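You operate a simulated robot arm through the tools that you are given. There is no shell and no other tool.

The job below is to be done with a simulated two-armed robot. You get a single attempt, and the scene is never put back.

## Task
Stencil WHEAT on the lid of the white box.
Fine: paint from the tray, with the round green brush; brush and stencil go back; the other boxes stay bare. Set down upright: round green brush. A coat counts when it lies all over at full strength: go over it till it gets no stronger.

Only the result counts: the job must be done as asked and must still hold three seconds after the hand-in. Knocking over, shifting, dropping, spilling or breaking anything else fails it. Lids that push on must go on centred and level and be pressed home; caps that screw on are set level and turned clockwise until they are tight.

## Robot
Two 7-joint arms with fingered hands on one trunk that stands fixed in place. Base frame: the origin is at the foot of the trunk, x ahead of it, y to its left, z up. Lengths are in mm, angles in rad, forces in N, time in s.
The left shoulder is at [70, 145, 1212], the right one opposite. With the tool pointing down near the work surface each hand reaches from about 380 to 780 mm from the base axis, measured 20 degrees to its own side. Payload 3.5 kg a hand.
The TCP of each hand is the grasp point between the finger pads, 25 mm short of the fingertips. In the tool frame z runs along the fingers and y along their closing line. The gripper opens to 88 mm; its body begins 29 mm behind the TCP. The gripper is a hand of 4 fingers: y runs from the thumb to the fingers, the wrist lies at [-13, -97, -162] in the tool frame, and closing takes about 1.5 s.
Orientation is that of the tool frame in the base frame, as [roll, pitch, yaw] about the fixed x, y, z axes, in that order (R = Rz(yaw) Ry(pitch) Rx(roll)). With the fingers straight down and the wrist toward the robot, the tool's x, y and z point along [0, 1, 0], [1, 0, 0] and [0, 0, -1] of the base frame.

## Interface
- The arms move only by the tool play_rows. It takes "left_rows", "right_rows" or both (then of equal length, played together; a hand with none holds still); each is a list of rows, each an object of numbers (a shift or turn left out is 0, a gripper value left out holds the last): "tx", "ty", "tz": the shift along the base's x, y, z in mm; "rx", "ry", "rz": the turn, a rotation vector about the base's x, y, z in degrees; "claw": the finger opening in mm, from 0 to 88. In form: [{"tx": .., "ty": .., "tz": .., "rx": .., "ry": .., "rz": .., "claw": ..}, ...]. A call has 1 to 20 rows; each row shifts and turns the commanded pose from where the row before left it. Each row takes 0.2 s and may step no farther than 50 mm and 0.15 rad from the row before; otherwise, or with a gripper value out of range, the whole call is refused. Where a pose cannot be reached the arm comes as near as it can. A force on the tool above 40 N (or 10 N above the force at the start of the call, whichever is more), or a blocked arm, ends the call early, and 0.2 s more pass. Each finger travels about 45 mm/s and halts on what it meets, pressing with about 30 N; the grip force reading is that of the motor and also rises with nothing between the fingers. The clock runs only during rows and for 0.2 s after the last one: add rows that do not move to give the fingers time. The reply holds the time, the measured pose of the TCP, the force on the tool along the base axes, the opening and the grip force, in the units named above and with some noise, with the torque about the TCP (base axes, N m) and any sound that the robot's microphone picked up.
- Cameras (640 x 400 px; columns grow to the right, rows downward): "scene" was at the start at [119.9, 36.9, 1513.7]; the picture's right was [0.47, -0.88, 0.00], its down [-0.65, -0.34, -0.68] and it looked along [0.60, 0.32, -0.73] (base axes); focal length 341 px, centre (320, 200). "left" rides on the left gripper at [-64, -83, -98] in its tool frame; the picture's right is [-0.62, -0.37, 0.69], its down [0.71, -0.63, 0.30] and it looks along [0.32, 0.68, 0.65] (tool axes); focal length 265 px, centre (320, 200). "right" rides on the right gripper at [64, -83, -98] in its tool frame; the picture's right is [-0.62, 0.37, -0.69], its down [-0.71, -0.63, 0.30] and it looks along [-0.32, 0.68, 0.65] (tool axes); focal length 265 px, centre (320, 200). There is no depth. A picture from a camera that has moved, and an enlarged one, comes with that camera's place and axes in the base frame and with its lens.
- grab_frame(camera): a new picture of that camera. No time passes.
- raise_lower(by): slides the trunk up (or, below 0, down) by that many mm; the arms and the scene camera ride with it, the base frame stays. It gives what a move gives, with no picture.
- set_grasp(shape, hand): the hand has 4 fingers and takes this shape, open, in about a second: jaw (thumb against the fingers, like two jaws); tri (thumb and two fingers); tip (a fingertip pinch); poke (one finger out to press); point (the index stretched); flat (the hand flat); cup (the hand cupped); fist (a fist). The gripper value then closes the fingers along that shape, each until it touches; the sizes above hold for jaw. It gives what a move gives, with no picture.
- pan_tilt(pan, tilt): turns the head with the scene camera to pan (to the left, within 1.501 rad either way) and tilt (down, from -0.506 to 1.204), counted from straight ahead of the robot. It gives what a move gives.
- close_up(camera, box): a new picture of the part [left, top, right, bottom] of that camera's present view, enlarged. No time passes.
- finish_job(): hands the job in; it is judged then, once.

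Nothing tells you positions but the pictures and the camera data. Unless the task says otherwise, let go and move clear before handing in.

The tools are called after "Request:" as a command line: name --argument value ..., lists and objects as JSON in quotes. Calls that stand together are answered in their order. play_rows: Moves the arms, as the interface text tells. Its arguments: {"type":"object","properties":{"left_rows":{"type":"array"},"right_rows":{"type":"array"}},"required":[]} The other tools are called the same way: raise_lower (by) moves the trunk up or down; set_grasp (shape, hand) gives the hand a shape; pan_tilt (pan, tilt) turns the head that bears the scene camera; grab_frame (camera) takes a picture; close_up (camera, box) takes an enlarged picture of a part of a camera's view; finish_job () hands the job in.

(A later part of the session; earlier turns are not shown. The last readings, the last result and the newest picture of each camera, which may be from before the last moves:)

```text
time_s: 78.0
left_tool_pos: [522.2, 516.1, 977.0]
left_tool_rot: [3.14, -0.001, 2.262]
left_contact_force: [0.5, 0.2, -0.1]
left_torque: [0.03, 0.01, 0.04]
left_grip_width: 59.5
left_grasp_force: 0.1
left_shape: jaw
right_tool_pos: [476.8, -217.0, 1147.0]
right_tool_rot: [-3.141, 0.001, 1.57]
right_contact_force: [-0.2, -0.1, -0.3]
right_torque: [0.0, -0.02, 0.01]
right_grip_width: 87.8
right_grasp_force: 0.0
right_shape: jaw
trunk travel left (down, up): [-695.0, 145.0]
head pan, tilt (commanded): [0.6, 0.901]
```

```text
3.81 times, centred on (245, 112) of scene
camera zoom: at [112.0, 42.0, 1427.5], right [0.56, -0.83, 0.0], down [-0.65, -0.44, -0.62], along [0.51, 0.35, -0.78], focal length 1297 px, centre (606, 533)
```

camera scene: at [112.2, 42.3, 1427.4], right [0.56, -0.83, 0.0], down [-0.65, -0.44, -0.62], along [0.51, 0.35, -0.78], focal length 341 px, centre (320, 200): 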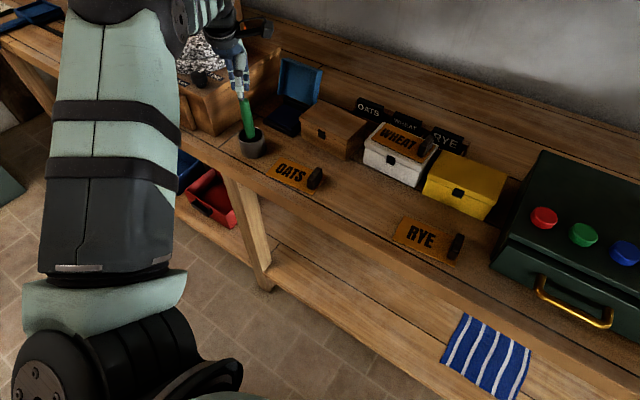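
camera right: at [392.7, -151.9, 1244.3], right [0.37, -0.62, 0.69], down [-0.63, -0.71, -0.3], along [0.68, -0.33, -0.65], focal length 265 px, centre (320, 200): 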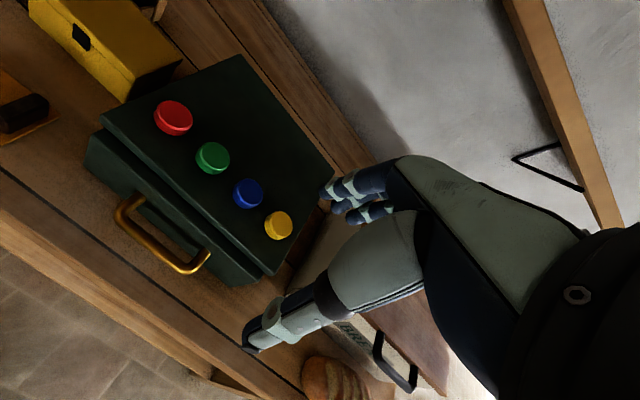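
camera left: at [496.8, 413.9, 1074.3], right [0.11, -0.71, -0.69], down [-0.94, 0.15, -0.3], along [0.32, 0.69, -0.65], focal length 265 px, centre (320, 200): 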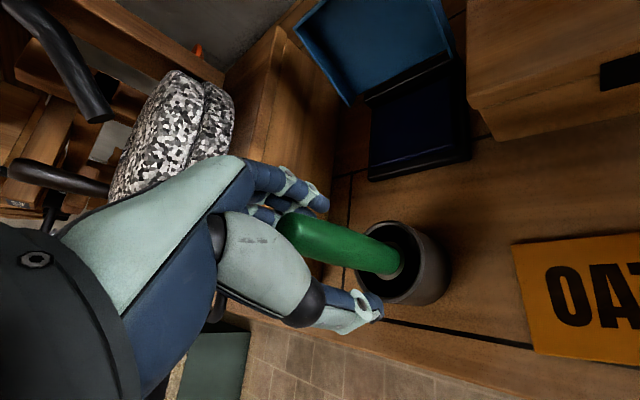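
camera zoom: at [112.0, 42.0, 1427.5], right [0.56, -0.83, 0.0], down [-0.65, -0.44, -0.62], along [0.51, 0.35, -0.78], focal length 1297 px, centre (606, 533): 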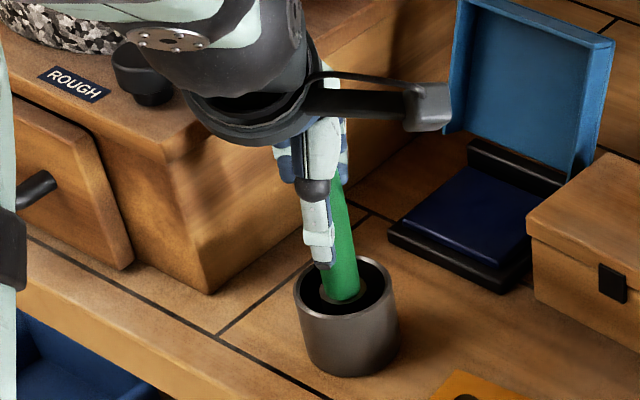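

The handle sits between thumb and index. Closing.

Request:
play_rows --left_rows '[{"claw": 45}, {"claw": 30}, {"claw": 18}, {"claw": 10}, {}, {}, {}, {}, {}]'

Request:
grab_frame --camera "left"

Request:
close_up --camera "scene" --box '[200, 60, 290, 165]'

```text
time_s: 80.0
left_tool_pos: [521.1, 516.5, 976.1]
left_tool_rot: [3.141, 0.0, 2.264]
left_contact_force: [0.2, 0.4, -0.5]
left_torque: [0.01, -0.01, 0.01]
left_grip_width: 16.5
left_grasp_force: 29.9
left_shape: jaw
right_tool_pos: [478.6, -216.0, 1148.0]
right_tool_rot: [-3.141, 0.0, 1.571]
right_contact_force: [0.5, -0.2, 0.7]
right_torque: [-0.03, -0.03, -0.04]
right_grip_width: 87.6
right_grasp_force: 0.0
right_shape: jaw
trunk travel left (down, up): [-695.0, 145.0]
head pan, tilt (commanded): [0.6, 0.901]
```

```text
taken
camera left: at [496.9, 414.0, 1074.4], right [0.11, -0.71, -0.69], down [-0.94, 0.15, -0.3], along [0.32, 0.69, -0.65], focal length 265 px, centre (320, 200)
```

left: 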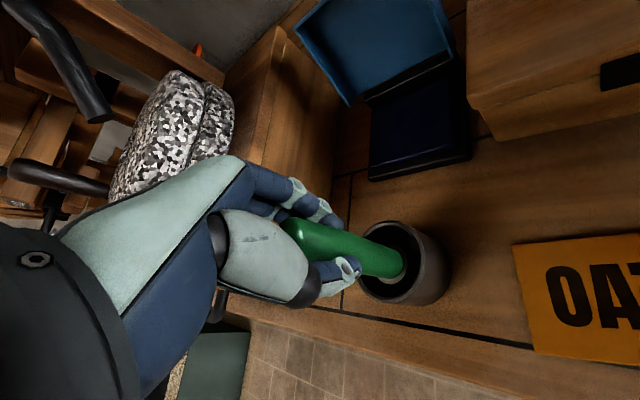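

```text
3.81 times, centred on (245, 112) of scene
camera zoom: at [112.0, 42.1, 1427.4], right [0.56, -0.83, 0.0], down [-0.65, -0.44, -0.62], along [0.51, 0.35, -0.78], focal length 1297 px, centre (606, 533)
```

zoom: 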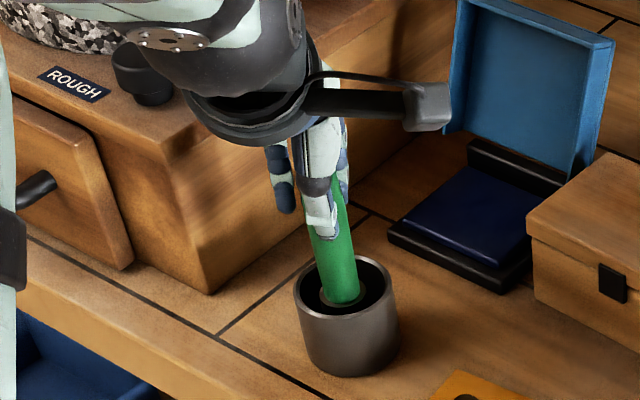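

Gripped (16.5 mm, 30 N). Lifting the brush straight up.

Request:
play_rows --left_rows '[{"tz": 5}, {"tz": 8}, {"tz": 12}, {"tz": 15}, {"tz": 15}, {"tz": 15}, {"tz": 15}, {"tz": 10}, {}, {}]'

Request:
grab_frame --camera "left"

Request:
close_up --camera "scene" --box '[200, 50, 290, 165]'

```text
time_s: 82.2
left_tool_pos: [521.1, 516.3, 1072.3]
left_tool_rot: [-3.141, 0.0, 2.264]
left_contact_force: [-0.6, -1.2, -1.4]
left_torque: [0.03, 0.0, -0.01]
left_grip_width: 16.5
left_grasp_force: 30.4
left_shape: jaw
right_tool_pos: [477.5, -216.1, 1147.3]
right_tool_rot: [3.141, 0.0, 1.57]
right_contact_force: [-0.6, 0.2, 0.0]
right_torque: [0.0, 0.02, 0.0]
right_grip_width: 87.6
right_grasp_force: 0.1
right_shape: jaw
trunk travel left (down, up): [-695.0, 145.0]
head pan, tilt (commanded): [0.6, 0.901]
```

```text
taken
camera left: at [496.5, 414.5, 1169.0], right [0.11, -0.71, -0.69], down [-0.94, 0.15, -0.3], along [0.32, 0.69, -0.65], focal length 265 px, centre (320, 200)
```

left: 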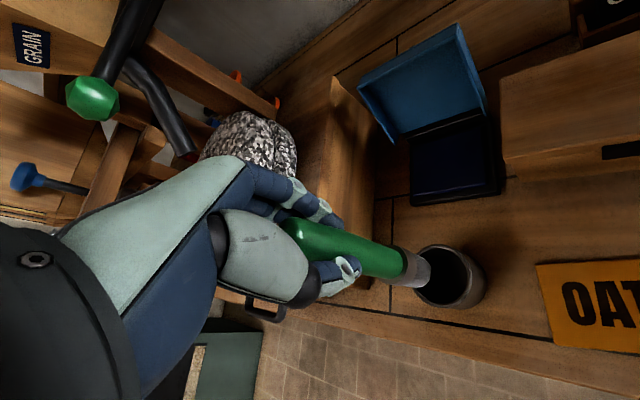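

```text
3.48 times, centred on (245, 108) of scene
camera zoom: at [112.0, 42.1, 1427.5], right [0.56, -0.83, 0.0], down [-0.65, -0.44, -0.62], along [0.51, 0.35, -0.78], focal length 1184 px, centre (581, 522)
```

zoom: 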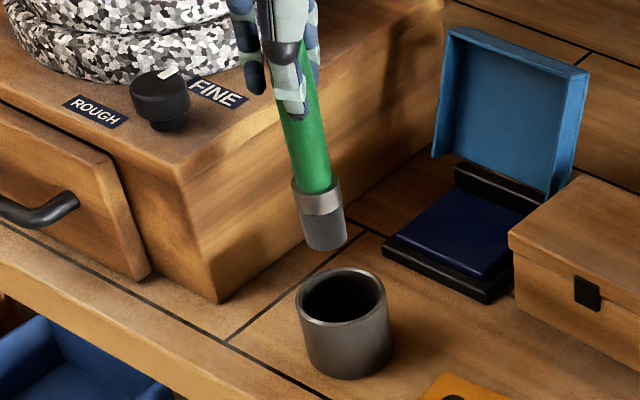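

The brush is out: a round head ~27 mm wide, tip ≈121 mm below the TCP. Next I carry it over the pad's near part with a 7° outward tilt for reach, stopping about 12 mm above the pad.

Request:
play_rows --left_rows '[{"tx": 28, "ty": -5.2, "rz": -2.6}, {"tx": 28, "ty": -5.2, "rz": -2.6}, {"tx": 28, "ty": -5.2, "rz": -2.6}, {"tx": 27, "ty": -5.2}, {"rx": 1.85, "ry": -2.97}, {"rx": 1.86, "ry": -2.97}, {"tz": -20}, {"tz": -20}, {"tz": -18}, {"tz": -12}, {}, {}]'

Request:
grab_frame --camera "left"

Request:
grab_frame --camera "scene"

Request:
close_up --camera "scene" --box '[240, 40, 350, 150]'

```text
time_s: 84.8
left_tool_pos: [632.8, 495.3, 1000.9]
left_tool_rot: [3.02, -0.001, 2.128]
left_contact_force: [0.3, 0.3, 0.9]
left_torque: [0.0, -0.01, 0.0]
left_grip_width: 16.7
left_grasp_force: 29.9
left_shape: jaw
right_tool_pos: [477.2, -217.3, 1147.7]
right_tool_rot: [-3.141, 0.001, 1.571]
right_contact_force: [-0.6, 0.5, 0.1]
right_torque: [0.01, 0.01, -0.02]
right_grip_width: 87.7
right_grasp_force: 0.1
right_shape: jaw
trunk travel left (down, up): [-695.0, 145.0]
head pan, tilt (commanded): [0.6, 0.901]
```

```text
taken
camera left: at [583.9, 390.5, 1088.6], right [0.09, -0.67, -0.73], down [-0.88, 0.3, -0.38], along [0.47, 0.68, -0.57], focal length 265 px, centre (320, 200)
```

left: 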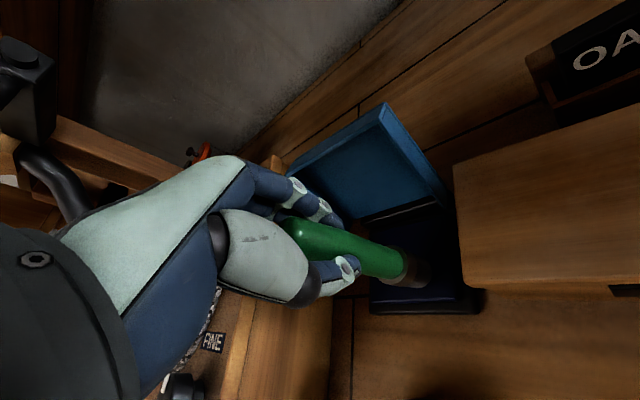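

```text
taken
camera scene: at [112.1, 42.0, 1427.4], right [0.56, -0.83, 0.0], down [-0.65, -0.44, -0.62], along [0.51, 0.35, -0.78], focal length 341 px, centre (320, 200)
```

scene: 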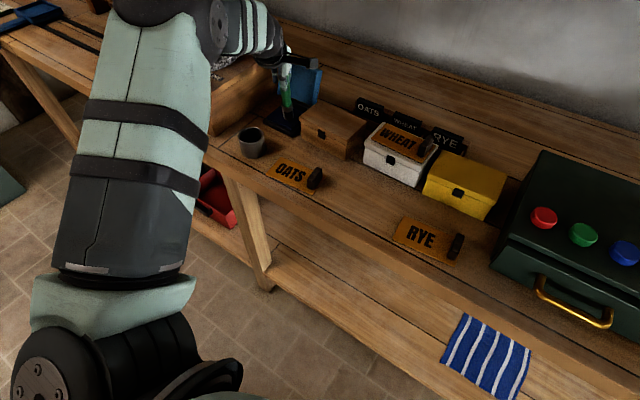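

```text
3.64 times, centred on (295, 95) of scene
camera zoom: at [112.1, 42.0, 1427.4], right [0.56, -0.83, 0.0], down [-0.65, -0.44, -0.62], along [0.51, 0.35, -0.78], focal length 1238 px, centre (411, 582)
```

zoom: 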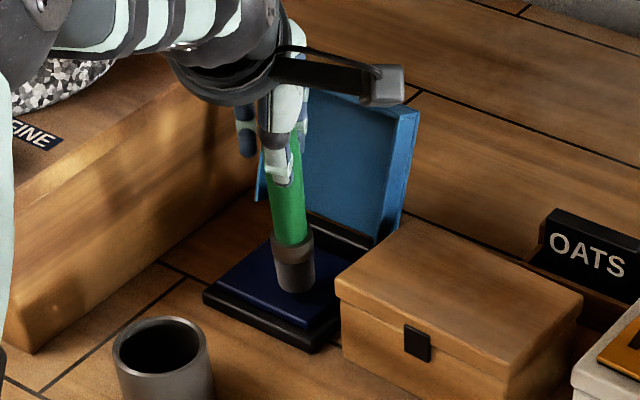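

The brush tip is over the pad. Lowering in small steps until it presses lightly.

Request:
play_rows --left_rows '[{"tz": -3}, {"tz": -3}, {"tz": -2}, {"tz": -2}, {}, {}]'

Request:
close_up --camera "scene" --box '[255, 70, 335, 140]'

```text
time_s: 86.2
left_tool_pos: [632.0, 495.7, 990.2]
left_tool_rot: [3.019, -0.001, 2.127]
left_contact_force: [0.5, -0.4, 0.2]
left_torque: [0.01, -0.02, 0.0]
left_grip_width: 16.4
left_grasp_force: 30.2
left_shape: jaw
right_tool_pos: [477.7, -216.6, 1148.9]
right_tool_rot: [3.141, -0.001, 1.57]
right_contact_force: [0.0, -0.3, -0.1]
right_torque: [0.0, -0.02, 0.02]
right_grip_width: 87.7
right_grasp_force: 0.1
right_shape: jaw
trunk travel left (down, up): [-695.0, 145.0]
head pan, tilt (commanded): [0.6, 0.901]
```

```text
5.71 times, centred on (295, 105) of scene
camera zoom: at [112.1, 42.1, 1427.4], right [0.56, -0.83, 0.0], down [-0.65, -0.44, -0.62], along [0.51, 0.35, -0.78], focal length 1946 px, centre (463, 743)
```

zoom: 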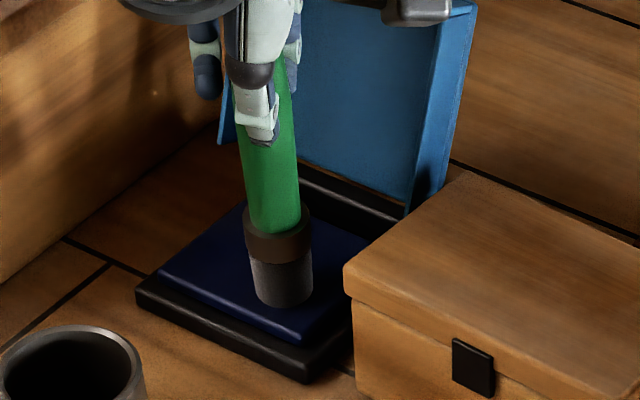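

Not touching yet. Continuing down a few millimetres.

Request:
play_rows --left_rows '[{"tz": -2}, {"tz": -2}, {"tz": -1.5}, {"tz": -1.5}, {}, {}]'

Request:
close_up --camera "scene" --box '[255, 70, 335, 140]'

```text
time_s: 87.6
left_tool_pos: [631.9, 492.3, 988.3]
left_tool_rot: [3.011, -0.001, 2.127]
left_contact_force: [0.4, 0.9, 19.3]
left_torque: [0.1, -0.14, 0.03]
left_grip_width: 17.8
left_grasp_force: 29.4
left_shape: jaw
right_tool_pos: [475.6, -219.0, 1147.7]
right_tool_rot: [3.138, -0.003, 1.571]
right_contact_force: [0.4, -0.8, 0.5]
right_torque: [0.0, -0.02, 0.0]
right_grip_width: 87.6
right_grasp_force: 0.0
right_shape: jaw
trunk travel left (down, up): [-695.0, 145.0]
head pan, tilt (commanded): [0.6, 0.901]
```

```text
5.71 times, centred on (295, 105) of scene
camera zoom: at [108.1, 38.9, 1428.0], right [0.56, -0.83, 0.0], down [-0.64, -0.44, -0.62], along [0.51, 0.35, -0.78], focal length 1946 px, centre (463, 743)
```

zoom: 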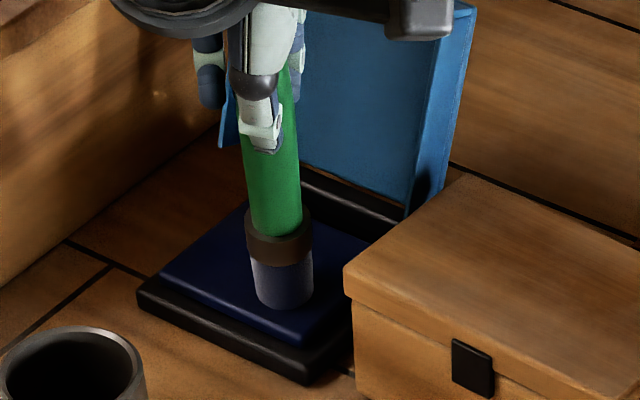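

The bristles took up blue paint (they turned bluish); the press is 19 N, a bit hard. I ease off 2 mm.

Request:
play_rows --left_rows '[{"tz": 1}, {"tz": 1}, {}, {}]'

Request:
close_up --camera "scene" --box '[255, 70, 335, 140]'

```text
time_s: 88.6
left_tool_pos: [629.7, 493.3, 988.6]
left_tool_rot: [3.014, -0.001, 2.127]
left_contact_force: [0.7, 0.2, 17.7]
left_torque: [0.09, -0.17, 0.01]
left_grip_width: 17.6
left_grasp_force: 30.0
left_shape: jaw
right_tool_pos: [475.1, -218.1, 1148.9]
right_tool_rot: [3.139, -0.001, 1.57]
right_contact_force: [0.5, 0.1, 0.6]
right_torque: [0.0, -0.04, 0.0]
right_grip_width: 87.6
right_grasp_force: 0.0
right_shape: jaw
trunk travel left (down, up): [-695.0, 145.0]
head pan, tilt (commanded): [0.6, 0.901]
```

```text
5.71 times, centred on (295, 105) of scene
camera zoom: at [108.6, 39.2, 1427.9], right [0.56, -0.83, 0.0], down [-0.65, -0.44, -0.62], along [0.51, 0.35, -0.78], focal length 1946 px, centre (463, 743)
```

zoom: 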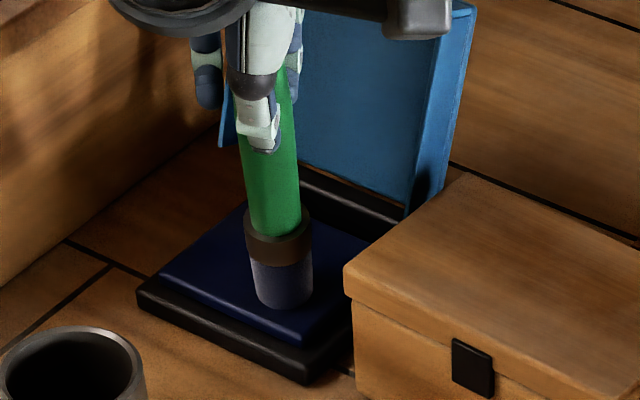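

Still ~18 N because the arm is compliant; easing off more.

Request:
play_rows --left_rows '[{"tz": 1}, {"tz": 1}, {}, {}]'

```text
time_s: 89.6
left_tool_pos: [631.1, 493.5, 989.9]
left_tool_rot: [3.018, -0.001, 2.13]
left_contact_force: [0.9, 1.0, 11.5]
left_torque: [0.09, -0.08, -0.03]
left_grip_width: 17.7
left_grasp_force: 30.6
left_shape: jaw
right_tool_pos: [476.1, -218.1, 1147.2]
right_tool_rot: [3.139, -0.001, 1.572]
right_contact_force: [0.4, -0.4, 0.0]
right_torque: [-0.02, 0.01, 0.03]
right_grip_width: 87.7
right_grasp_force: 0.1
right_shape: jaw
trunk travel left (down, up): [-695.0, 145.0]
head pan, tilt (commanded): [0.6, 0.901]
```

Stiffness is ~3 N/mm, good to know. Now I lift and look at the tip.

Request:
play_rows --left_rows '[{}, {"tz": 4}, {"tz": 10}, {"tz": 20}, {"tz": 20}, {"tz": 20}, {}]'

Request:
close_up --camera "scene" --box '[250, 50, 340, 140]'

Request:
close_up --camera "left" --box '[270, 180, 510, 330]'

```text
time_s: 91.2
left_tool_pos: [632.9, 495.4, 1061.8]
left_tool_rot: [3.021, -0.002, 2.128]
left_contact_force: [-0.6, 0.0, -0.4]
left_torque: [-0.01, 0.0, 0.03]
left_grip_width: 17.2
left_grasp_force: 30.1
left_shape: jaw
right_tool_pos: [478.3, -215.4, 1147.6]
right_tool_rot: [-3.141, -0.001, 1.571]
right_contact_force: [-0.5, 0.5, 0.1]
right_torque: [0.01, -0.01, 0.01]
right_grip_width: 87.8
right_grasp_force: 0.1
right_shape: jaw
trunk travel left (down, up): [-695.0, 145.0]
head pan, tilt (commanded): [0.6, 0.901]
```

```text
4.44 times, centred on (295, 95) of scene
camera zoom: at [112.2, 42.2, 1427.4], right [0.56, -0.83, 0.0], down [-0.65, -0.44, -0.62], along [0.51, 0.35, -0.78], focal length 1514 px, centre (431, 667)
```

zoom: 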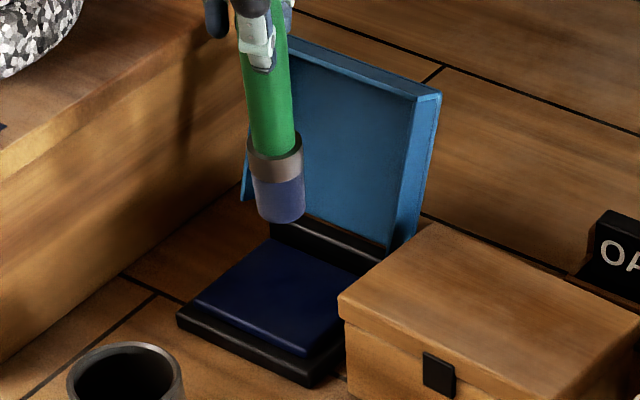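

```text
2.67 times, centred on (390, 255) of left
camera zoom: at [584.0, 391.6, 1148.5], right [0.09, -0.67, -0.73], down [-0.88, 0.3, -0.38], along [0.47, 0.68, -0.57], focal length 708 px, centre (133, 53)
```

zoom: 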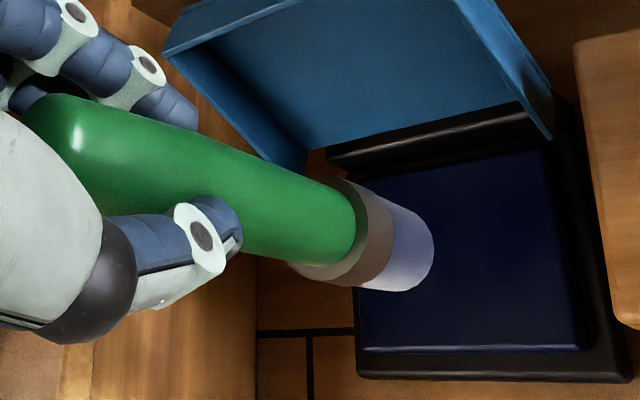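

The bristles are tinted. I'll dip a second time, dwell a bit longer with a few small dabs, to load the brush fully.

Request:
play_rows --left_rows '[{"tz": -25}, {"tz": -25}, {"tz": -20}, {"tz": -4}, {}, {}, {"tz": 8}, {"tx": 6, "ty": 4}, {"tz": -8}, {}, {}, {"tz": 8}, {"tx": -8, "ty": 8}, {"tz": -8}, {}, {}]'

Request:
close_up --camera "scene" --box '[250, 50, 340, 140]'

```text
time_s: 94.6
left_tool_pos: [629.0, 507.1, 990.8]
left_tool_rot: [3.016, 0.001, 2.126]
left_contact_force: [0.0, 0.2, 4.8]
left_torque: [0.02, -0.01, 0.01]
left_grip_width: 17.4
left_grasp_force: 30.0
left_shape: jaw
right_tool_pos: [477.0, -216.7, 1147.1]
right_tool_rot: [-3.14, 0.0, 1.57]
right_contact_force: [0.1, 0.1, -0.1]
right_torque: [0.02, -0.01, 0.01]
right_grip_width: 87.6
right_grasp_force: 0.1
right_shape: jaw
trunk travel left (down, up): [-695.0, 145.0]
head pan, tilt (commanded): [0.6, 0.901]
```

```text
4.44 times, centred on (295, 95) of scene
camera zoom: at [110.9, 41.5, 1427.6], right [0.56, -0.83, 0.0], down [-0.65, -0.44, -0.62], along [0.51, 0.35, -0.78], focal length 1514 px, centre (431, 667)
```

zoom: 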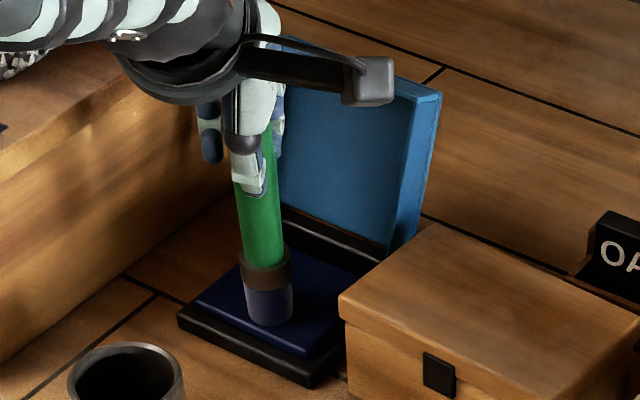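

The brush is loaded. Now lift, untilt, and carry it over the brown box to above the middle of the stencil (z≈1085, tip clear of everything).

Request:
play_rows --left_rows '[{"tz": 8}, {"tz": 25}, {"tz": 35}, {"tz": 26, "rx": -1.85, "ry": 2.97}, {"rx": -1.86, "ry": 2.97}, {"tx": 6, "ty": -25, "rz": -6}, {"tx": 6, "ty": -35, "rz": -6}, {"tx": 6, "ty": -37.5, "rz": -6}, {"tx": 6, "ty": -37.5, "rz": -6}, {"tx": 6, "ty": -37.5}, {"tx": 6, "ty": -37.5}, {"tx": 6, "ty": -37.5}, {"tx": 6, "ty": -37.5}, {}, {}]'

Request:
grab_frame --camera "scene"

Request:
grab_frame --camera "left"

Request:
close_up --camera "scene" --box '[340, 80, 450, 170]'

```text
time_s: 97.8
left_tool_pos: [678.4, 222.7, 1083.3]
left_tool_rot: [-3.141, 0.002, 1.708]
left_contact_force: [-0.1, 0.7, -0.7]
left_torque: [-0.01, 0.02, -0.02]
left_grip_width: 17.3
left_grasp_force: 29.9
left_shape: jaw
right_tool_pos: [478.3, -216.0, 1147.8]
right_tool_rot: [3.141, 0.0, 1.571]
right_contact_force: [-0.3, 1.0, 0.4]
right_torque: [0.04, 0.0, -0.03]
right_grip_width: 87.8
right_grasp_force: 0.1
right_shape: jaw
trunk travel left (down, up): [-695.0, 145.0]
head pan, tilt (commanded): [0.6, 0.901]
```

```text
taken
camera scene: at [112.1, 42.0, 1427.4], right [0.56, -0.83, 0.0], down [-0.65, -0.44, -0.62], along [0.51, 0.35, -0.78], focal length 341 px, centre (320, 200)
```

scene: 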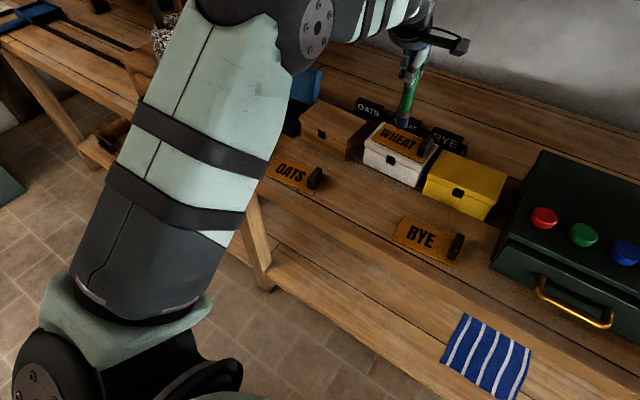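

```text
taken
camera left: at [603.2, 148.4, 1180.4], right [-0.28, -0.66, -0.69], down [-0.72, 0.62, -0.3], along [0.63, 0.42, -0.65], focal length 265 px, centre (320, 200)
```

left: 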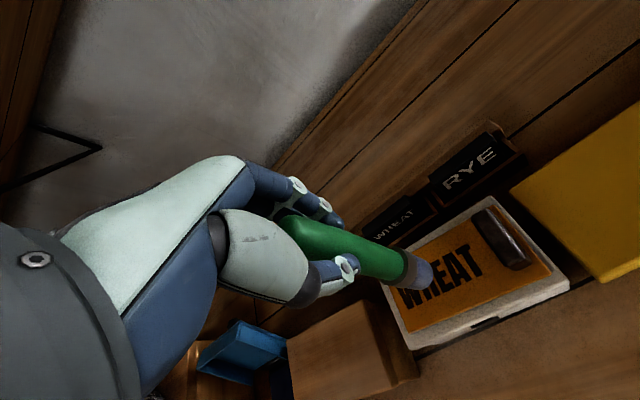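

```text
4.44 times, centred on (395, 125) of scene
camera zoom: at [112.1, 42.0, 1427.4], right [0.56, -0.83, 0.0], down [-0.65, -0.44, -0.62], along [0.51, 0.35, -0.78], focal length 1514 px, centre (-13, 533)
```

zoom: 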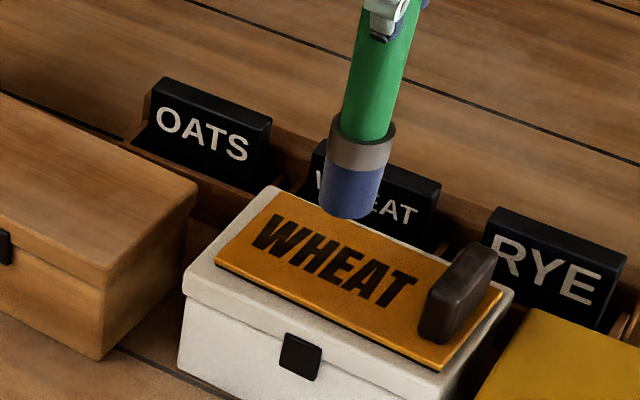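

The tip is right beneath the TCP over the text. Lowering to contact gently.

Request:
play_rows --left_rows '[{"tz": -12}, {"tz": -10}, {"tz": -8}, {"tz": -3}, {"tz": -1.5}, {"tz": -1.5}, {}, {}]'

Request:
close_up --camera "scene" --box '[350, 95, 446, 165]'

```text
time_s: 99.6
left_tool_pos: [677.4, 222.0, 1046.8]
left_tool_rot: [-3.141, 0.0, 1.708]
left_contact_force: [1.2, 1.1, 1.2]
left_torque: [-0.04, -0.02, 0.01]
left_grip_width: 17.3
left_grasp_force: 30.0
left_shape: jaw
right_tool_pos: [477.4, -217.1, 1148.1]
right_tool_rot: [-3.14, 0.002, 1.57]
right_contact_force: [0.1, -0.5, -0.5]
right_torque: [0.0, 0.03, 0.0]
right_grip_width: 87.7
right_grasp_force: 0.0
right_shape: jaw
trunk travel left (down, up): [-695.0, 145.0]
head pan, tilt (commanded): [0.6, 0.901]
```

```text
5.71 times, centred on (398, 130) of scene
camera zoom: at [111.9, 41.9, 1427.5], right [0.56, -0.83, 0.0], down [-0.65, -0.44, -0.62], along [0.51, 0.35, -0.78], focal length 1946 px, centre (-126, 600)
```

zoom: 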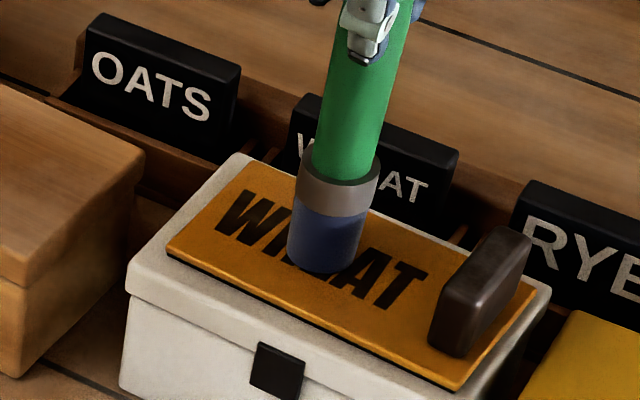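

Light contact (~1 N). I press slightly more, dwell, then lift to see what the dab does.

Request:
play_rows --left_rows '[{"tz": -1}, {}, {}, {}, {"tz": 4}, {"tz": 10}, {"tz": 20}, {}]'

Request:
close_up --camera "scene" --box '[350, 95, 446, 165]'

Request:
close_up --camera "left" --box '[360, 190, 600, 350]'

```text
time_s: 101.4
left_tool_pos: [678.9, 221.3, 1079.8]
left_tool_rot: [-3.14, 0.002, 1.709]
left_contact_force: [-0.1, 1.0, -0.9]
left_torque: [0.01, -0.04, 0.0]
left_grip_width: 17.0
left_grasp_force: 30.2
left_shape: jaw
right_tool_pos: [477.6, -216.0, 1147.4]
right_tool_rot: [3.141, 0.0, 1.572]
right_contact_force: [0.6, 0.1, -0.4]
right_torque: [0.0, -0.01, 0.05]
right_grip_width: 87.6
right_grasp_force: 0.0
right_shape: jaw
trunk travel left (down, up): [-695.0, 145.0]
head pan, tilt (commanded): [0.6, 0.901]
```

```text
5.71 times, centred on (398, 130) of scene
camera zoom: at [112.6, 42.1, 1427.4], right [0.56, -0.83, 0.0], down [-0.65, -0.44, -0.62], along [0.51, 0.35, -0.78], focal length 1946 px, centre (-126, 600)
```

zoom: 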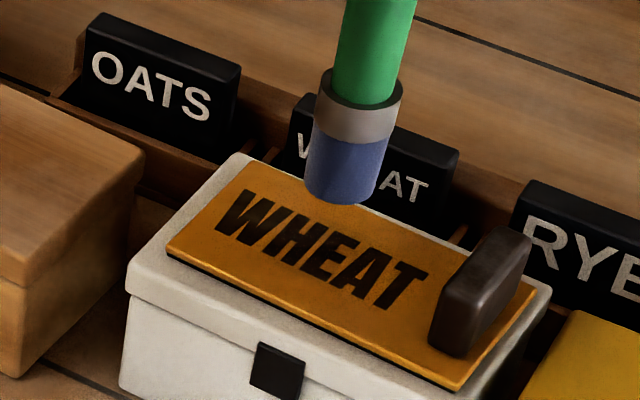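

```text
2.50 times, centred on (480, 270) of left
camera zoom: at [603.6, 146.6, 1177.0], right [-0.28, -0.66, -0.69], down [-0.72, 0.62, -0.3], along [0.63, 0.42, -0.65], focal length 664 px, centre (-80, 25)
```

zoom: 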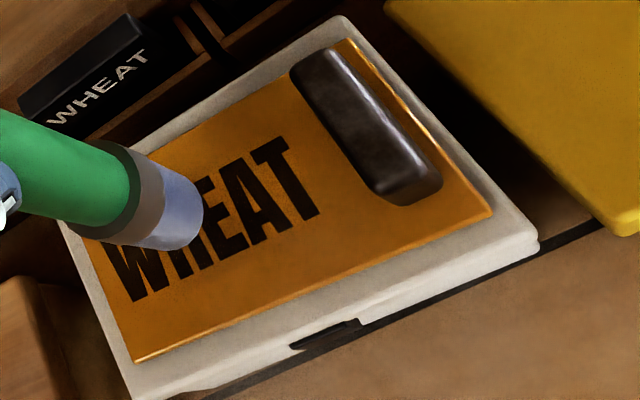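

No obvious change in the letters from afar. I'll magnify the letters to see if the dab left a bluish tint around H–E.

Request:
close_up --camera "scene" --box '[380, 122, 428, 152]'

Request:
close_up --camera "left" --box '[390, 240, 486, 310]'

```text
13.33 times, centred on (404, 137) of scene
camera zoom: at [112.6, 42.1, 1427.4], right [0.56, -0.83, 0.0], down [-0.65, -0.44, -0.62], along [0.51, 0.35, -0.78], focal length 4541 px, centre (-800, 1040)
```

zoom: 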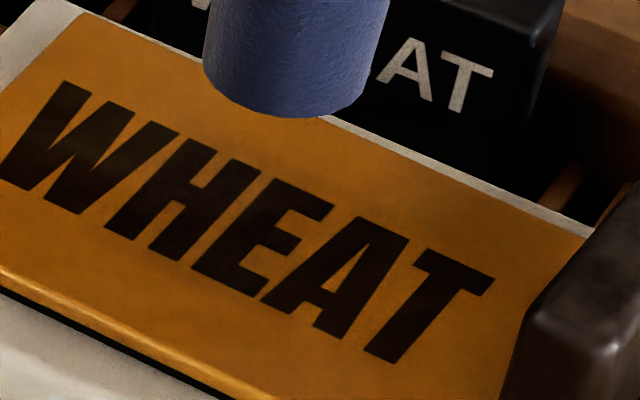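

```text
5.71 times, centred on (438, 275) of left
camera zoom: at [603.6, 146.6, 1177.0], right [-0.28, -0.66, -0.69], down [-0.72, 0.62, -0.3], along [0.63, 0.42, -0.65], focal length 1517 px, centre (-354, -229)
```

zoom: 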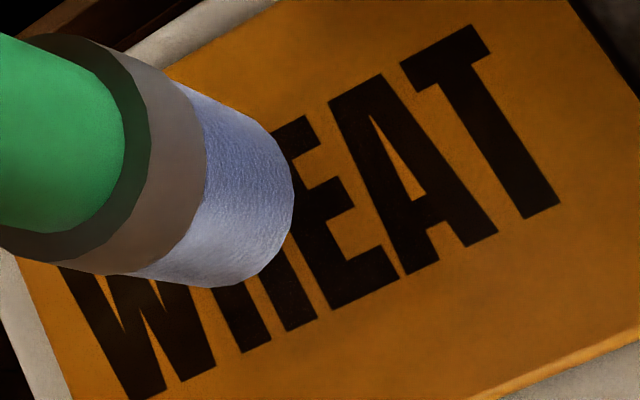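

The letters themselves are dark on the stencil, so the coat can't be judged until it is lifted; I'll cover the text thoroughly. First a light sliding stroke along the lower edge of the text, then check that the stencil stays put.

Request:
play_rows --left_rows '[{"tx": -11, "ty": 36}, {"tz": -20}, {"tz": -10}, {"tz": -4}, {}, {"ty": -5}, {"ty": -5}, {"ty": -5}, {"ty": -5}, {"ty": -5}, {"ty": -5}, {}]'

Request:
close_up --camera "scene" --box '[350, 95, 446, 165]'

```text
time_s: 104.0
left_tool_pos: [667.5, 227.3, 1047.9]
left_tool_rot: [3.141, 0.001, 1.709]
left_contact_force: [0.6, 1.5, 3.6]
left_torque: [0.13, -0.1, 0.01]
left_grip_width: 17.2
left_grasp_force: 29.7
left_shape: jaw
right_tool_pos: [476.5, -216.2, 1148.3]
right_tool_rot: [3.141, 0.0, 1.57]
right_contact_force: [0.0, -0.5, -0.2]
right_torque: [-0.03, -0.01, -0.03]
right_grip_width: 87.5
right_grasp_force: 0.1
right_shape: jaw
trunk travel left (down, up): [-695.0, 145.0]
head pan, tilt (commanded): [0.6, 0.901]
```

```text
5.71 times, centred on (398, 130) of scene
camera zoom: at [111.5, 42.2, 1427.5], right [0.56, -0.83, 0.0], down [-0.65, -0.44, -0.62], along [0.51, 0.35, -0.78], focal length 1946 px, centre (-126, 600)
```

zoom: 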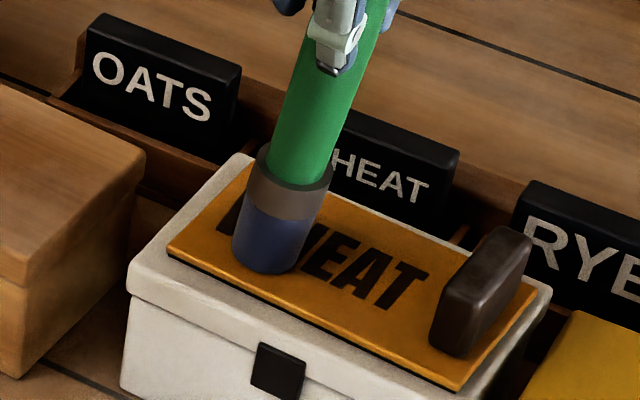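

The stencil stays put, but the dragging along y pivots the brush in the grip. I'll swing it back upright by moving +y in contact, and from now on use strokes along x (the stiff closing direction) with lifts between.

Request:
play_rows --left_rows '[{"ty": 4}, {"ty": 4}, {"ty": 3}, {}, {"tz": 5}, {"tz": 15}, {}]'

Request:
close_up --camera "scene" --box '[350, 85, 446, 155]'

Request:
grab_frame --camera "left"

```text
time_s: 105.6
left_tool_pos: [665.9, 238.8, 1065.7]
left_tool_rot: [3.141, -0.002, 1.707]
left_contact_force: [-0.3, 0.1, -0.3]
left_torque: [-0.01, 0.01, 0.01]
left_grip_width: 17.2
left_grasp_force: 29.7
left_shape: jaw
right_tool_pos: [477.9, -217.1, 1146.4]
right_tool_rot: [3.141, 0.0, 1.571]
right_contact_force: [-0.1, 0.5, -0.4]
right_torque: [0.0, 0.04, 0.0]
right_grip_width: 87.7
right_grasp_force: 0.1
right_shape: jaw
trunk travel left (down, up): [-695.0, 145.0]
head pan, tilt (commanded): [0.6, 0.901]
```

```text
5.71 times, centred on (398, 120) of scene
camera zoom: at [112.4, 42.1, 1427.4], right [0.56, -0.83, 0.0], down [-0.65, -0.44, -0.62], along [0.51, 0.35, -0.78], focal length 1946 px, centre (-126, 657)
```

zoom: 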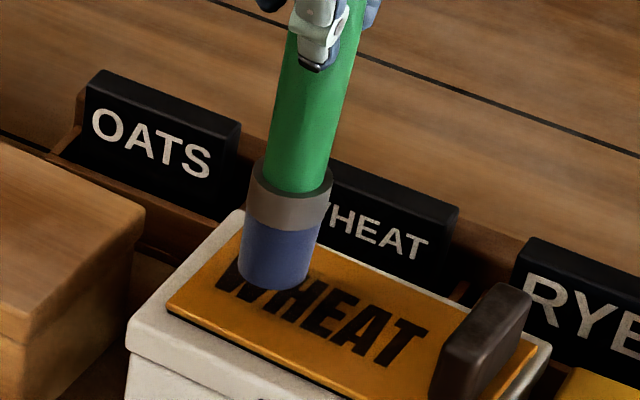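

```text
taken
camera left: at [591.6, 164.1, 1163.5], right [-0.28, -0.66, -0.69], down [-0.72, 0.62, -0.3], along [0.63, 0.42, -0.65], focal length 265 px, centre (320, 200)
```

left: 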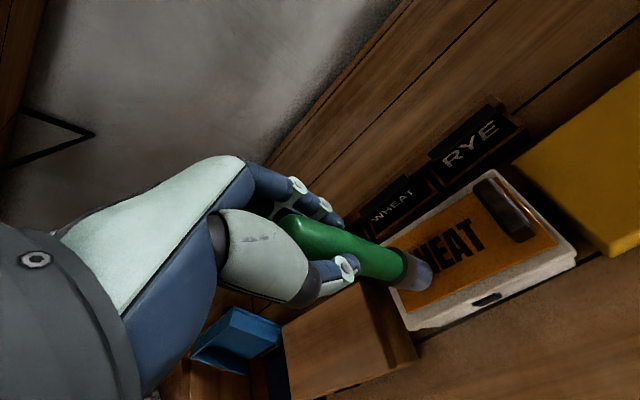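

The brush is upright again and the stencil unmoved. Starting the coat with x-strokes in columns from W toward T.

Request:
play_rows --left_rows '[{"ty": 19, "tz": -15}, {"tz": -5}, {"tx": 7}, {"tx": 7}, {"tx": 7}, {"tz": 5, "ty": -3}, {"tz": -5, "ty": -6}, {"tx": -7}, {"tx": -7}, {"tx": -7}, {"tz": 5, "ty": -3}, {"tz": -5, "ty": -6}, {"tx": 7}, {"tx": 7}, {"tx": 7}, {"tz": 5, "ty": -3}, {"tz": -5, "ty": -6}, {"tx": -7}, {"tx": -7}, {"tx": -7}]'

Request:
close_up --camera "scene" --box '[350, 85, 446, 155]'

```text
time_s: 109.8
left_tool_pos: [667.7, 230.3, 1046.0]
left_tool_rot: [3.141, 0.0, 1.708]
left_contact_force: [1.4, -0.6, 3.2]
left_torque: [0.04, -0.14, 0.03]
left_grip_width: 16.7
left_grasp_force: 29.7
left_shape: jaw
right_tool_pos: [477.6, -216.2, 1147.9]
right_tool_rot: [3.14, 0.0, 1.571]
right_contact_force: [0.6, 0.6, 1.3]
right_torque: [0.01, 0.0, 0.03]
right_grip_width: 87.5
right_grasp_force: 0.1
right_shape: jaw
trunk travel left (down, up): [-695.0, 145.0]
head pan, tilt (commanded): [0.6, 0.901]
```

```text
5.71 times, centred on (398, 120) of scene
camera zoom: at [111.5, 41.7, 1427.5], right [0.56, -0.83, 0.0], down [-0.65, -0.44, -0.62], along [0.51, 0.35, -0.78], focal length 1946 px, centre (-126, 657)
```

zoom: 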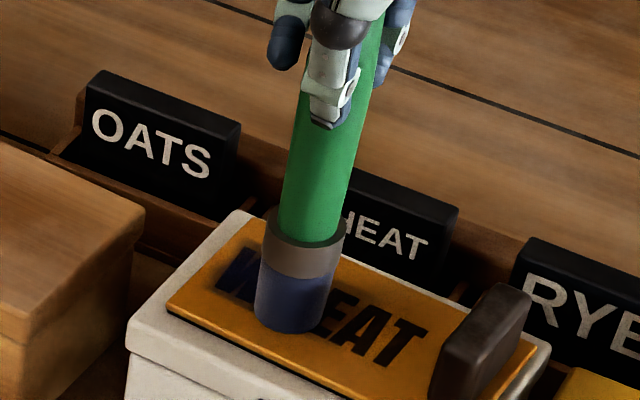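

The W has turned blue — the coat does show through the openings. Continuing the columns toward T.

Request:
play_rows --left_rows '[{"tz": 5, "ty": -3}, {"tz": -5, "ty": -6}, {"tx": 7}, {"tx": 7}, {"tx": 7}, {"tz": 5, "ty": -3}, {"tz": -5, "ty": -6}, {"tx": -7}, {"tx": -7}, {"tx": -7}, {"tz": 5, "ty": -3}, {"tz": -5, "ty": -6}, {"tx": 7}, {"tx": 7}, {"tx": 7}, {"tz": 5, "ty": -3}, {"tz": -5, "ty": -6}, {"tx": -7}, {"tx": -7}, {"tx": -7}]'

Request:
close_up --camera "scene" --box '[350, 85, 446, 155]'

```text
time_s: 114.0
left_tool_pos: [667.9, 193.8, 1045.1]
left_tool_rot: [3.14, -0.001, 1.709]
left_contact_force: [2.0, 0.1, 4.4]
left_torque: [0.02, -0.2, -0.02]
left_grip_width: 16.9
left_grasp_force: 30.0
left_shape: jaw
right_tool_pos: [477.2, -217.1, 1147.5]
right_tool_rot: [3.141, 0.002, 1.57]
right_contact_force: [1.0, -0.5, -0.6]
right_torque: [0.01, 0.0, 0.01]
right_grip_width: 87.4
right_grasp_force: 0.1
right_shape: jaw
trunk travel left (down, up): [-695.0, 145.0]
head pan, tilt (commanded): [0.6, 0.901]
```

```text
5.71 times, centred on (398, 120) of scene
camera zoom: at [111.4, 41.6, 1427.5], right [0.56, -0.83, 0.0], down [-0.65, -0.44, -0.62], along [0.51, 0.35, -0.78], focal length 1946 px, centre (-126, 657)
```

zoom: 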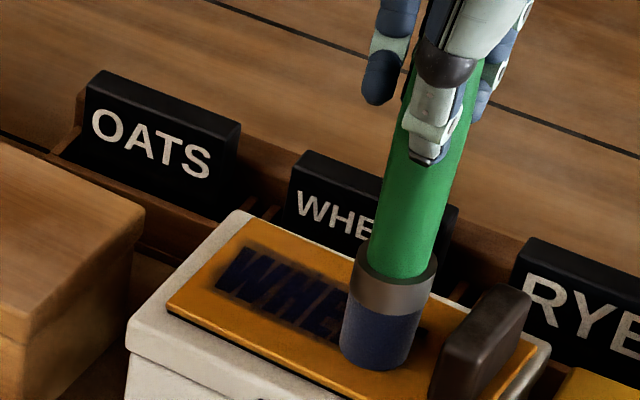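

Paint covers W–H–E visibly. One more column near T (y≈188), then lift and inspect.

Request:
play_rows --left_rows '[{"tz": 5, "ty": -2}, {"tz": -5, "ty": -3}, {"tx": 7}, {"tx": 7}, {"tx": 7}, {}, {"tz": 5}, {"tz": 15, "tx": 10}, {"tz": 20, "tx": 20, "ty": 20}, {"tz": 10, "ty": 40}, {"ty": 40}, {}]'

Request:
close_up --camera "scene" --box '[372, 110, 436, 160]'

Request:
close_up --camera "scene" --box '[340, 70, 450, 160]'

```text
time_s: 116.6
left_tool_pos: [717.1, 289.1, 1095.2]
left_tool_rot: [3.14, -0.001, 1.708]
left_contact_force: [0.1, 0.8, -0.5]
left_torque: [0.02, 0.01, 0.01]
left_grip_width: 17.1
left_grasp_force: 30.0
left_shape: jaw
right_tool_pos: [478.6, -217.5, 1148.1]
right_tool_rot: [-3.14, 0.002, 1.57]
right_contact_force: [0.5, -0.2, 0.3]
right_torque: [0.02, -0.01, -0.01]
right_grip_width: 87.9
right_grasp_force: 0.1
right_shape: jaw
trunk travel left (down, up): [-695.0, 145.0]
head pan, tilt (commanded): [0.6, 0.901]
```

```text
8.00 times, centred on (404, 135) of scene
camera zoom: at [112.6, 40.9, 1427.4], right [0.56, -0.83, 0.0], down [-0.65, -0.44, -0.62], along [0.51, 0.35, -0.78], focal length 2724 px, centre (-352, 720)
```

zoom: 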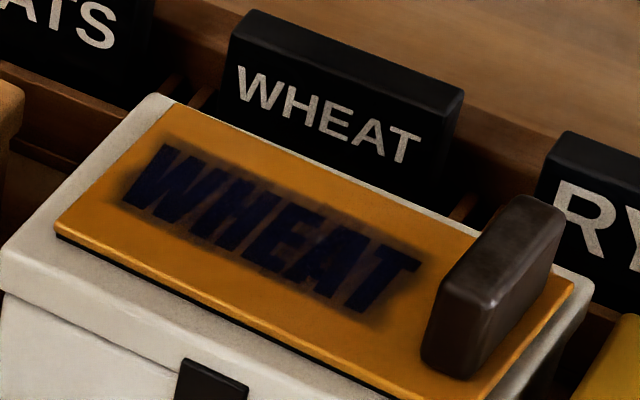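

```text
4.44 times, centred on (395, 115) of scene
camera zoom: at [112.6, 40.9, 1427.4], right [0.56, -0.83, 0.0], down [-0.65, -0.44, -0.62], along [0.51, 0.35, -0.78], focal length 1514 px, centre (-13, 578)
```

zoom: 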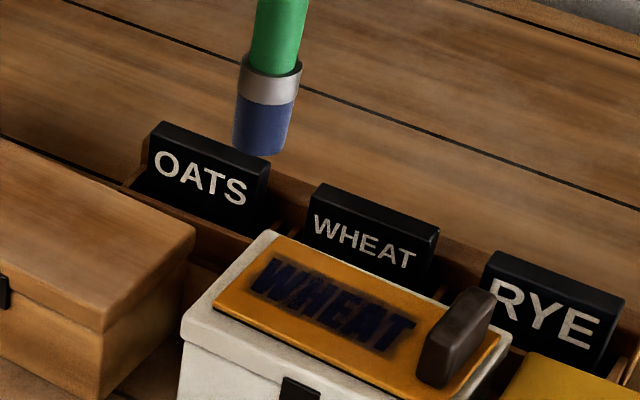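

All letters now show blue. Zooming in strongly to judge evenness.

Request:
close_up --camera "scene" --box '[382, 124, 426, 152]'

Request:
grab_frame --camera "left"

```text
14.29 times, centred on (404, 138) of scene
camera zoom: at [112.6, 40.9, 1427.4], right [0.56, -0.83, 0.0], down [-0.65, -0.44, -0.62], along [0.51, 0.35, -0.78], focal length 4865 px, centre (-880, 1086)
```

zoom: 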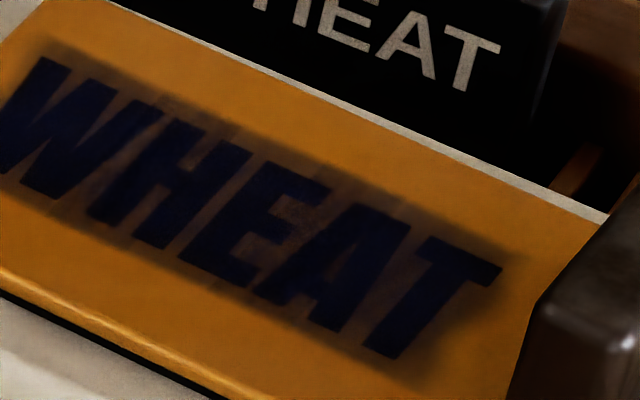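

```text
taken
camera left: at [641.7, 214.6, 1192.4], right [-0.28, -0.66, -0.69], down [-0.72, 0.62, -0.3], along [0.63, 0.42, -0.65], focal length 265 px, centre (320, 200)
```

left: 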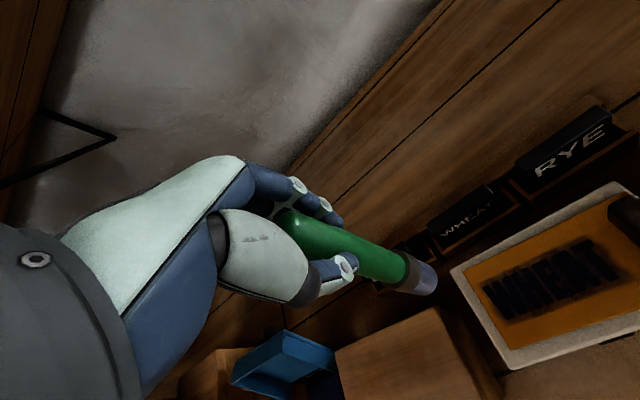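

The coat is on but a bit striped. Second pass with in-between columns and slightly longer strokes.

Request:
play_rows --left_rows '[{"tx": -27, "ty": -18}, {"tx": -27, "ty": -17.5}, {"tz": -40}, {"tz": -10}, {"tx": 7}, {"tx": 7}, {"tx": 7}, {"tx": 7}, {"tz": 5, "ty": -3}, {"tz": -5, "ty": -6}, {"tx": -7}, {"tx": -7}, {"tx": -7}, {"tx": -7}, {"tz": 5, "ty": -3}, {"tz": -5, "ty": -6}, {"tx": 9}, {"tx": 9}, {"tx": 10}, {}]'

Request:
play_rows --left_rows '[{"tz": 5, "ty": -3}, {"tz": -5, "ty": -6}, {"tx": -9}, {"tx": -9}, {"tx": -10}, {"tz": 5, "ty": -3}, {"tz": -5, "ty": -6}, {"tx": 9}, {"tx": 9}, {"tx": 10}, {"tz": 5, "ty": -3}, {"tz": -5, "ty": -6}, {"tx": -9}, {"tx": -9}, {"tx": -10}, {"tz": 5, "ty": -3}, {"tz": -5, "ty": -6}, {"tx": 9}, {"tx": 9}, {"tx": 10}]'

Request:
close_up --camera "scene" --box '[350, 85, 446, 155]'

```text
time_s: 120.8
left_tool_pos: [690.5, 236.3, 1045.8]
left_tool_rot: [3.139, 0.0, 1.71]
left_contact_force: [-1.7, -0.2, 4.7]
left_torque: [0.02, 0.21, -0.04]
left_grip_width: 17.6
left_grasp_force: 29.8
left_shape: jaw
right_tool_pos: [475.5, -215.4, 1147.5]
right_tool_rot: [3.142, 0.001, 1.57]
right_contact_force: [0.6, -0.8, -0.6]
right_torque: [0.02, 0.03, 0.01]
right_grip_width: 87.6
right_grasp_force: 0.0
right_shape: jaw
trunk travel left (down, up): [-695.0, 145.0]
head pan, tilt (commanded): [0.6, 0.901]
```

```text
time_s: 125.0
left_tool_pos: [692.9, 202.2, 1047.4]
left_tool_rot: [3.14, -0.001, 1.709]
left_contact_force: [-2.0, 0.4, 2.3]
left_torque: [-0.01, 0.16, 0.02]
left_grip_width: 17.3
left_grasp_force: 29.9
left_shape: jaw
right_tool_pos: [477.6, -216.9, 1148.0]
right_tool_rot: [3.138, -0.002, 1.571]
right_contact_force: [-0.2, 0.6, 0.5]
right_torque: [-0.01, 0.01, 0.04]
right_grip_width: 87.7
right_grasp_force: 0.0
right_shape: jaw
trunk travel left (down, up): [-695.0, 145.0]
head pan, tilt (commanded): [0.6, 0.901]
```

```text
5.71 times, centred on (398, 120) of scene
camera zoom: at [111.5, 41.6, 1427.5], right [0.56, -0.83, 0.0], down [-0.65, -0.44, -0.62], along [0.51, 0.35, -0.78], focal length 1946 px, centre (-126, 657)
```

zoom: 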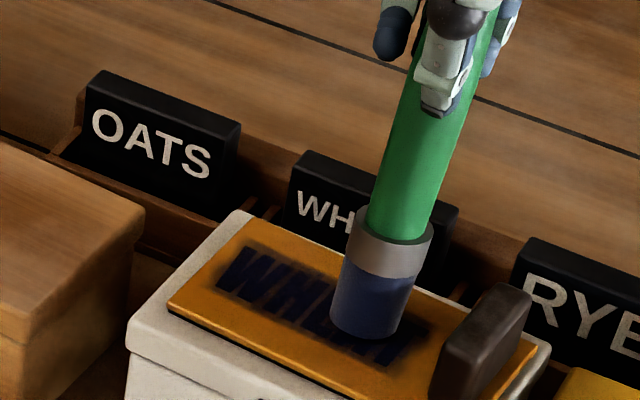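

Continuing with the last columns near T, then a further look.

Request:
play_rows --left_rows '[{"tz": 5, "ty": -3}, {"tz": -5, "ty": -6}, {"tx": -9}, {"tx": -9}, {"tx": -10}, {"tz": 5, "ty": -2}, {"tz": -5, "ty": -3}, {"tx": 9}, {"tx": 9}, {"tx": 10}, {}, {"tz": 8}, {"tz": 30, "tx": 10, "ty": 10}, {"tz": 12, "tx": 15, "ty": 40}, {"ty": 50}, {}]'

Request:
close_up --camera "scene" --box '[382, 124, 426, 152]'

Request:
close_up --camera "scene" --box '[340, 70, 450, 160]'

```text
time_s: 128.4
left_tool_pos: [715.8, 288.1, 1095.1]
left_tool_rot: [3.138, -0.002, 1.706]
left_contact_force: [0.6, -0.3, -1.0]
left_torque: [-0.02, -0.05, 0.01]
left_grip_width: 17.4
left_grasp_force: 30.4
left_shape: jaw
right_tool_pos: [476.6, -218.5, 1146.3]
right_tool_rot: [3.141, -0.002, 1.571]
right_contact_force: [-0.1, -0.7, -0.3]
right_torque: [0.02, -0.02, 0.0]
right_grip_width: 87.5
right_grasp_force: 0.1
right_shape: jaw
trunk travel left (down, up): [-695.0, 145.0]
head pan, tilt (commanded): [0.6, 0.901]
```

```text
14.29 times, centred on (404, 138) of scene
camera zoom: at [111.6, 40.3, 1427.5], right [0.56, -0.83, 0.0], down [-0.65, -0.44, -0.62], along [0.51, 0.35, -0.78], focal length 4865 px, centre (-880, 1086)
```

zoom: 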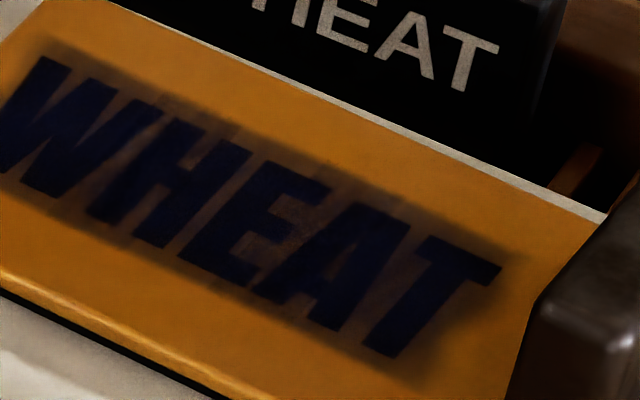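

```text
4.44 times, centred on (395, 115) of scene
camera zoom: at [111.6, 40.3, 1427.5], right [0.56, -0.83, 0.0], down [-0.65, -0.44, -0.62], along [0.51, 0.35, -0.78], focal length 1514 px, centre (-13, 578)
```

zoom: 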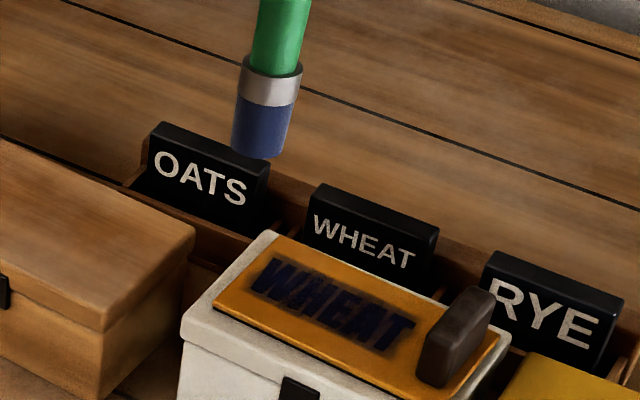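

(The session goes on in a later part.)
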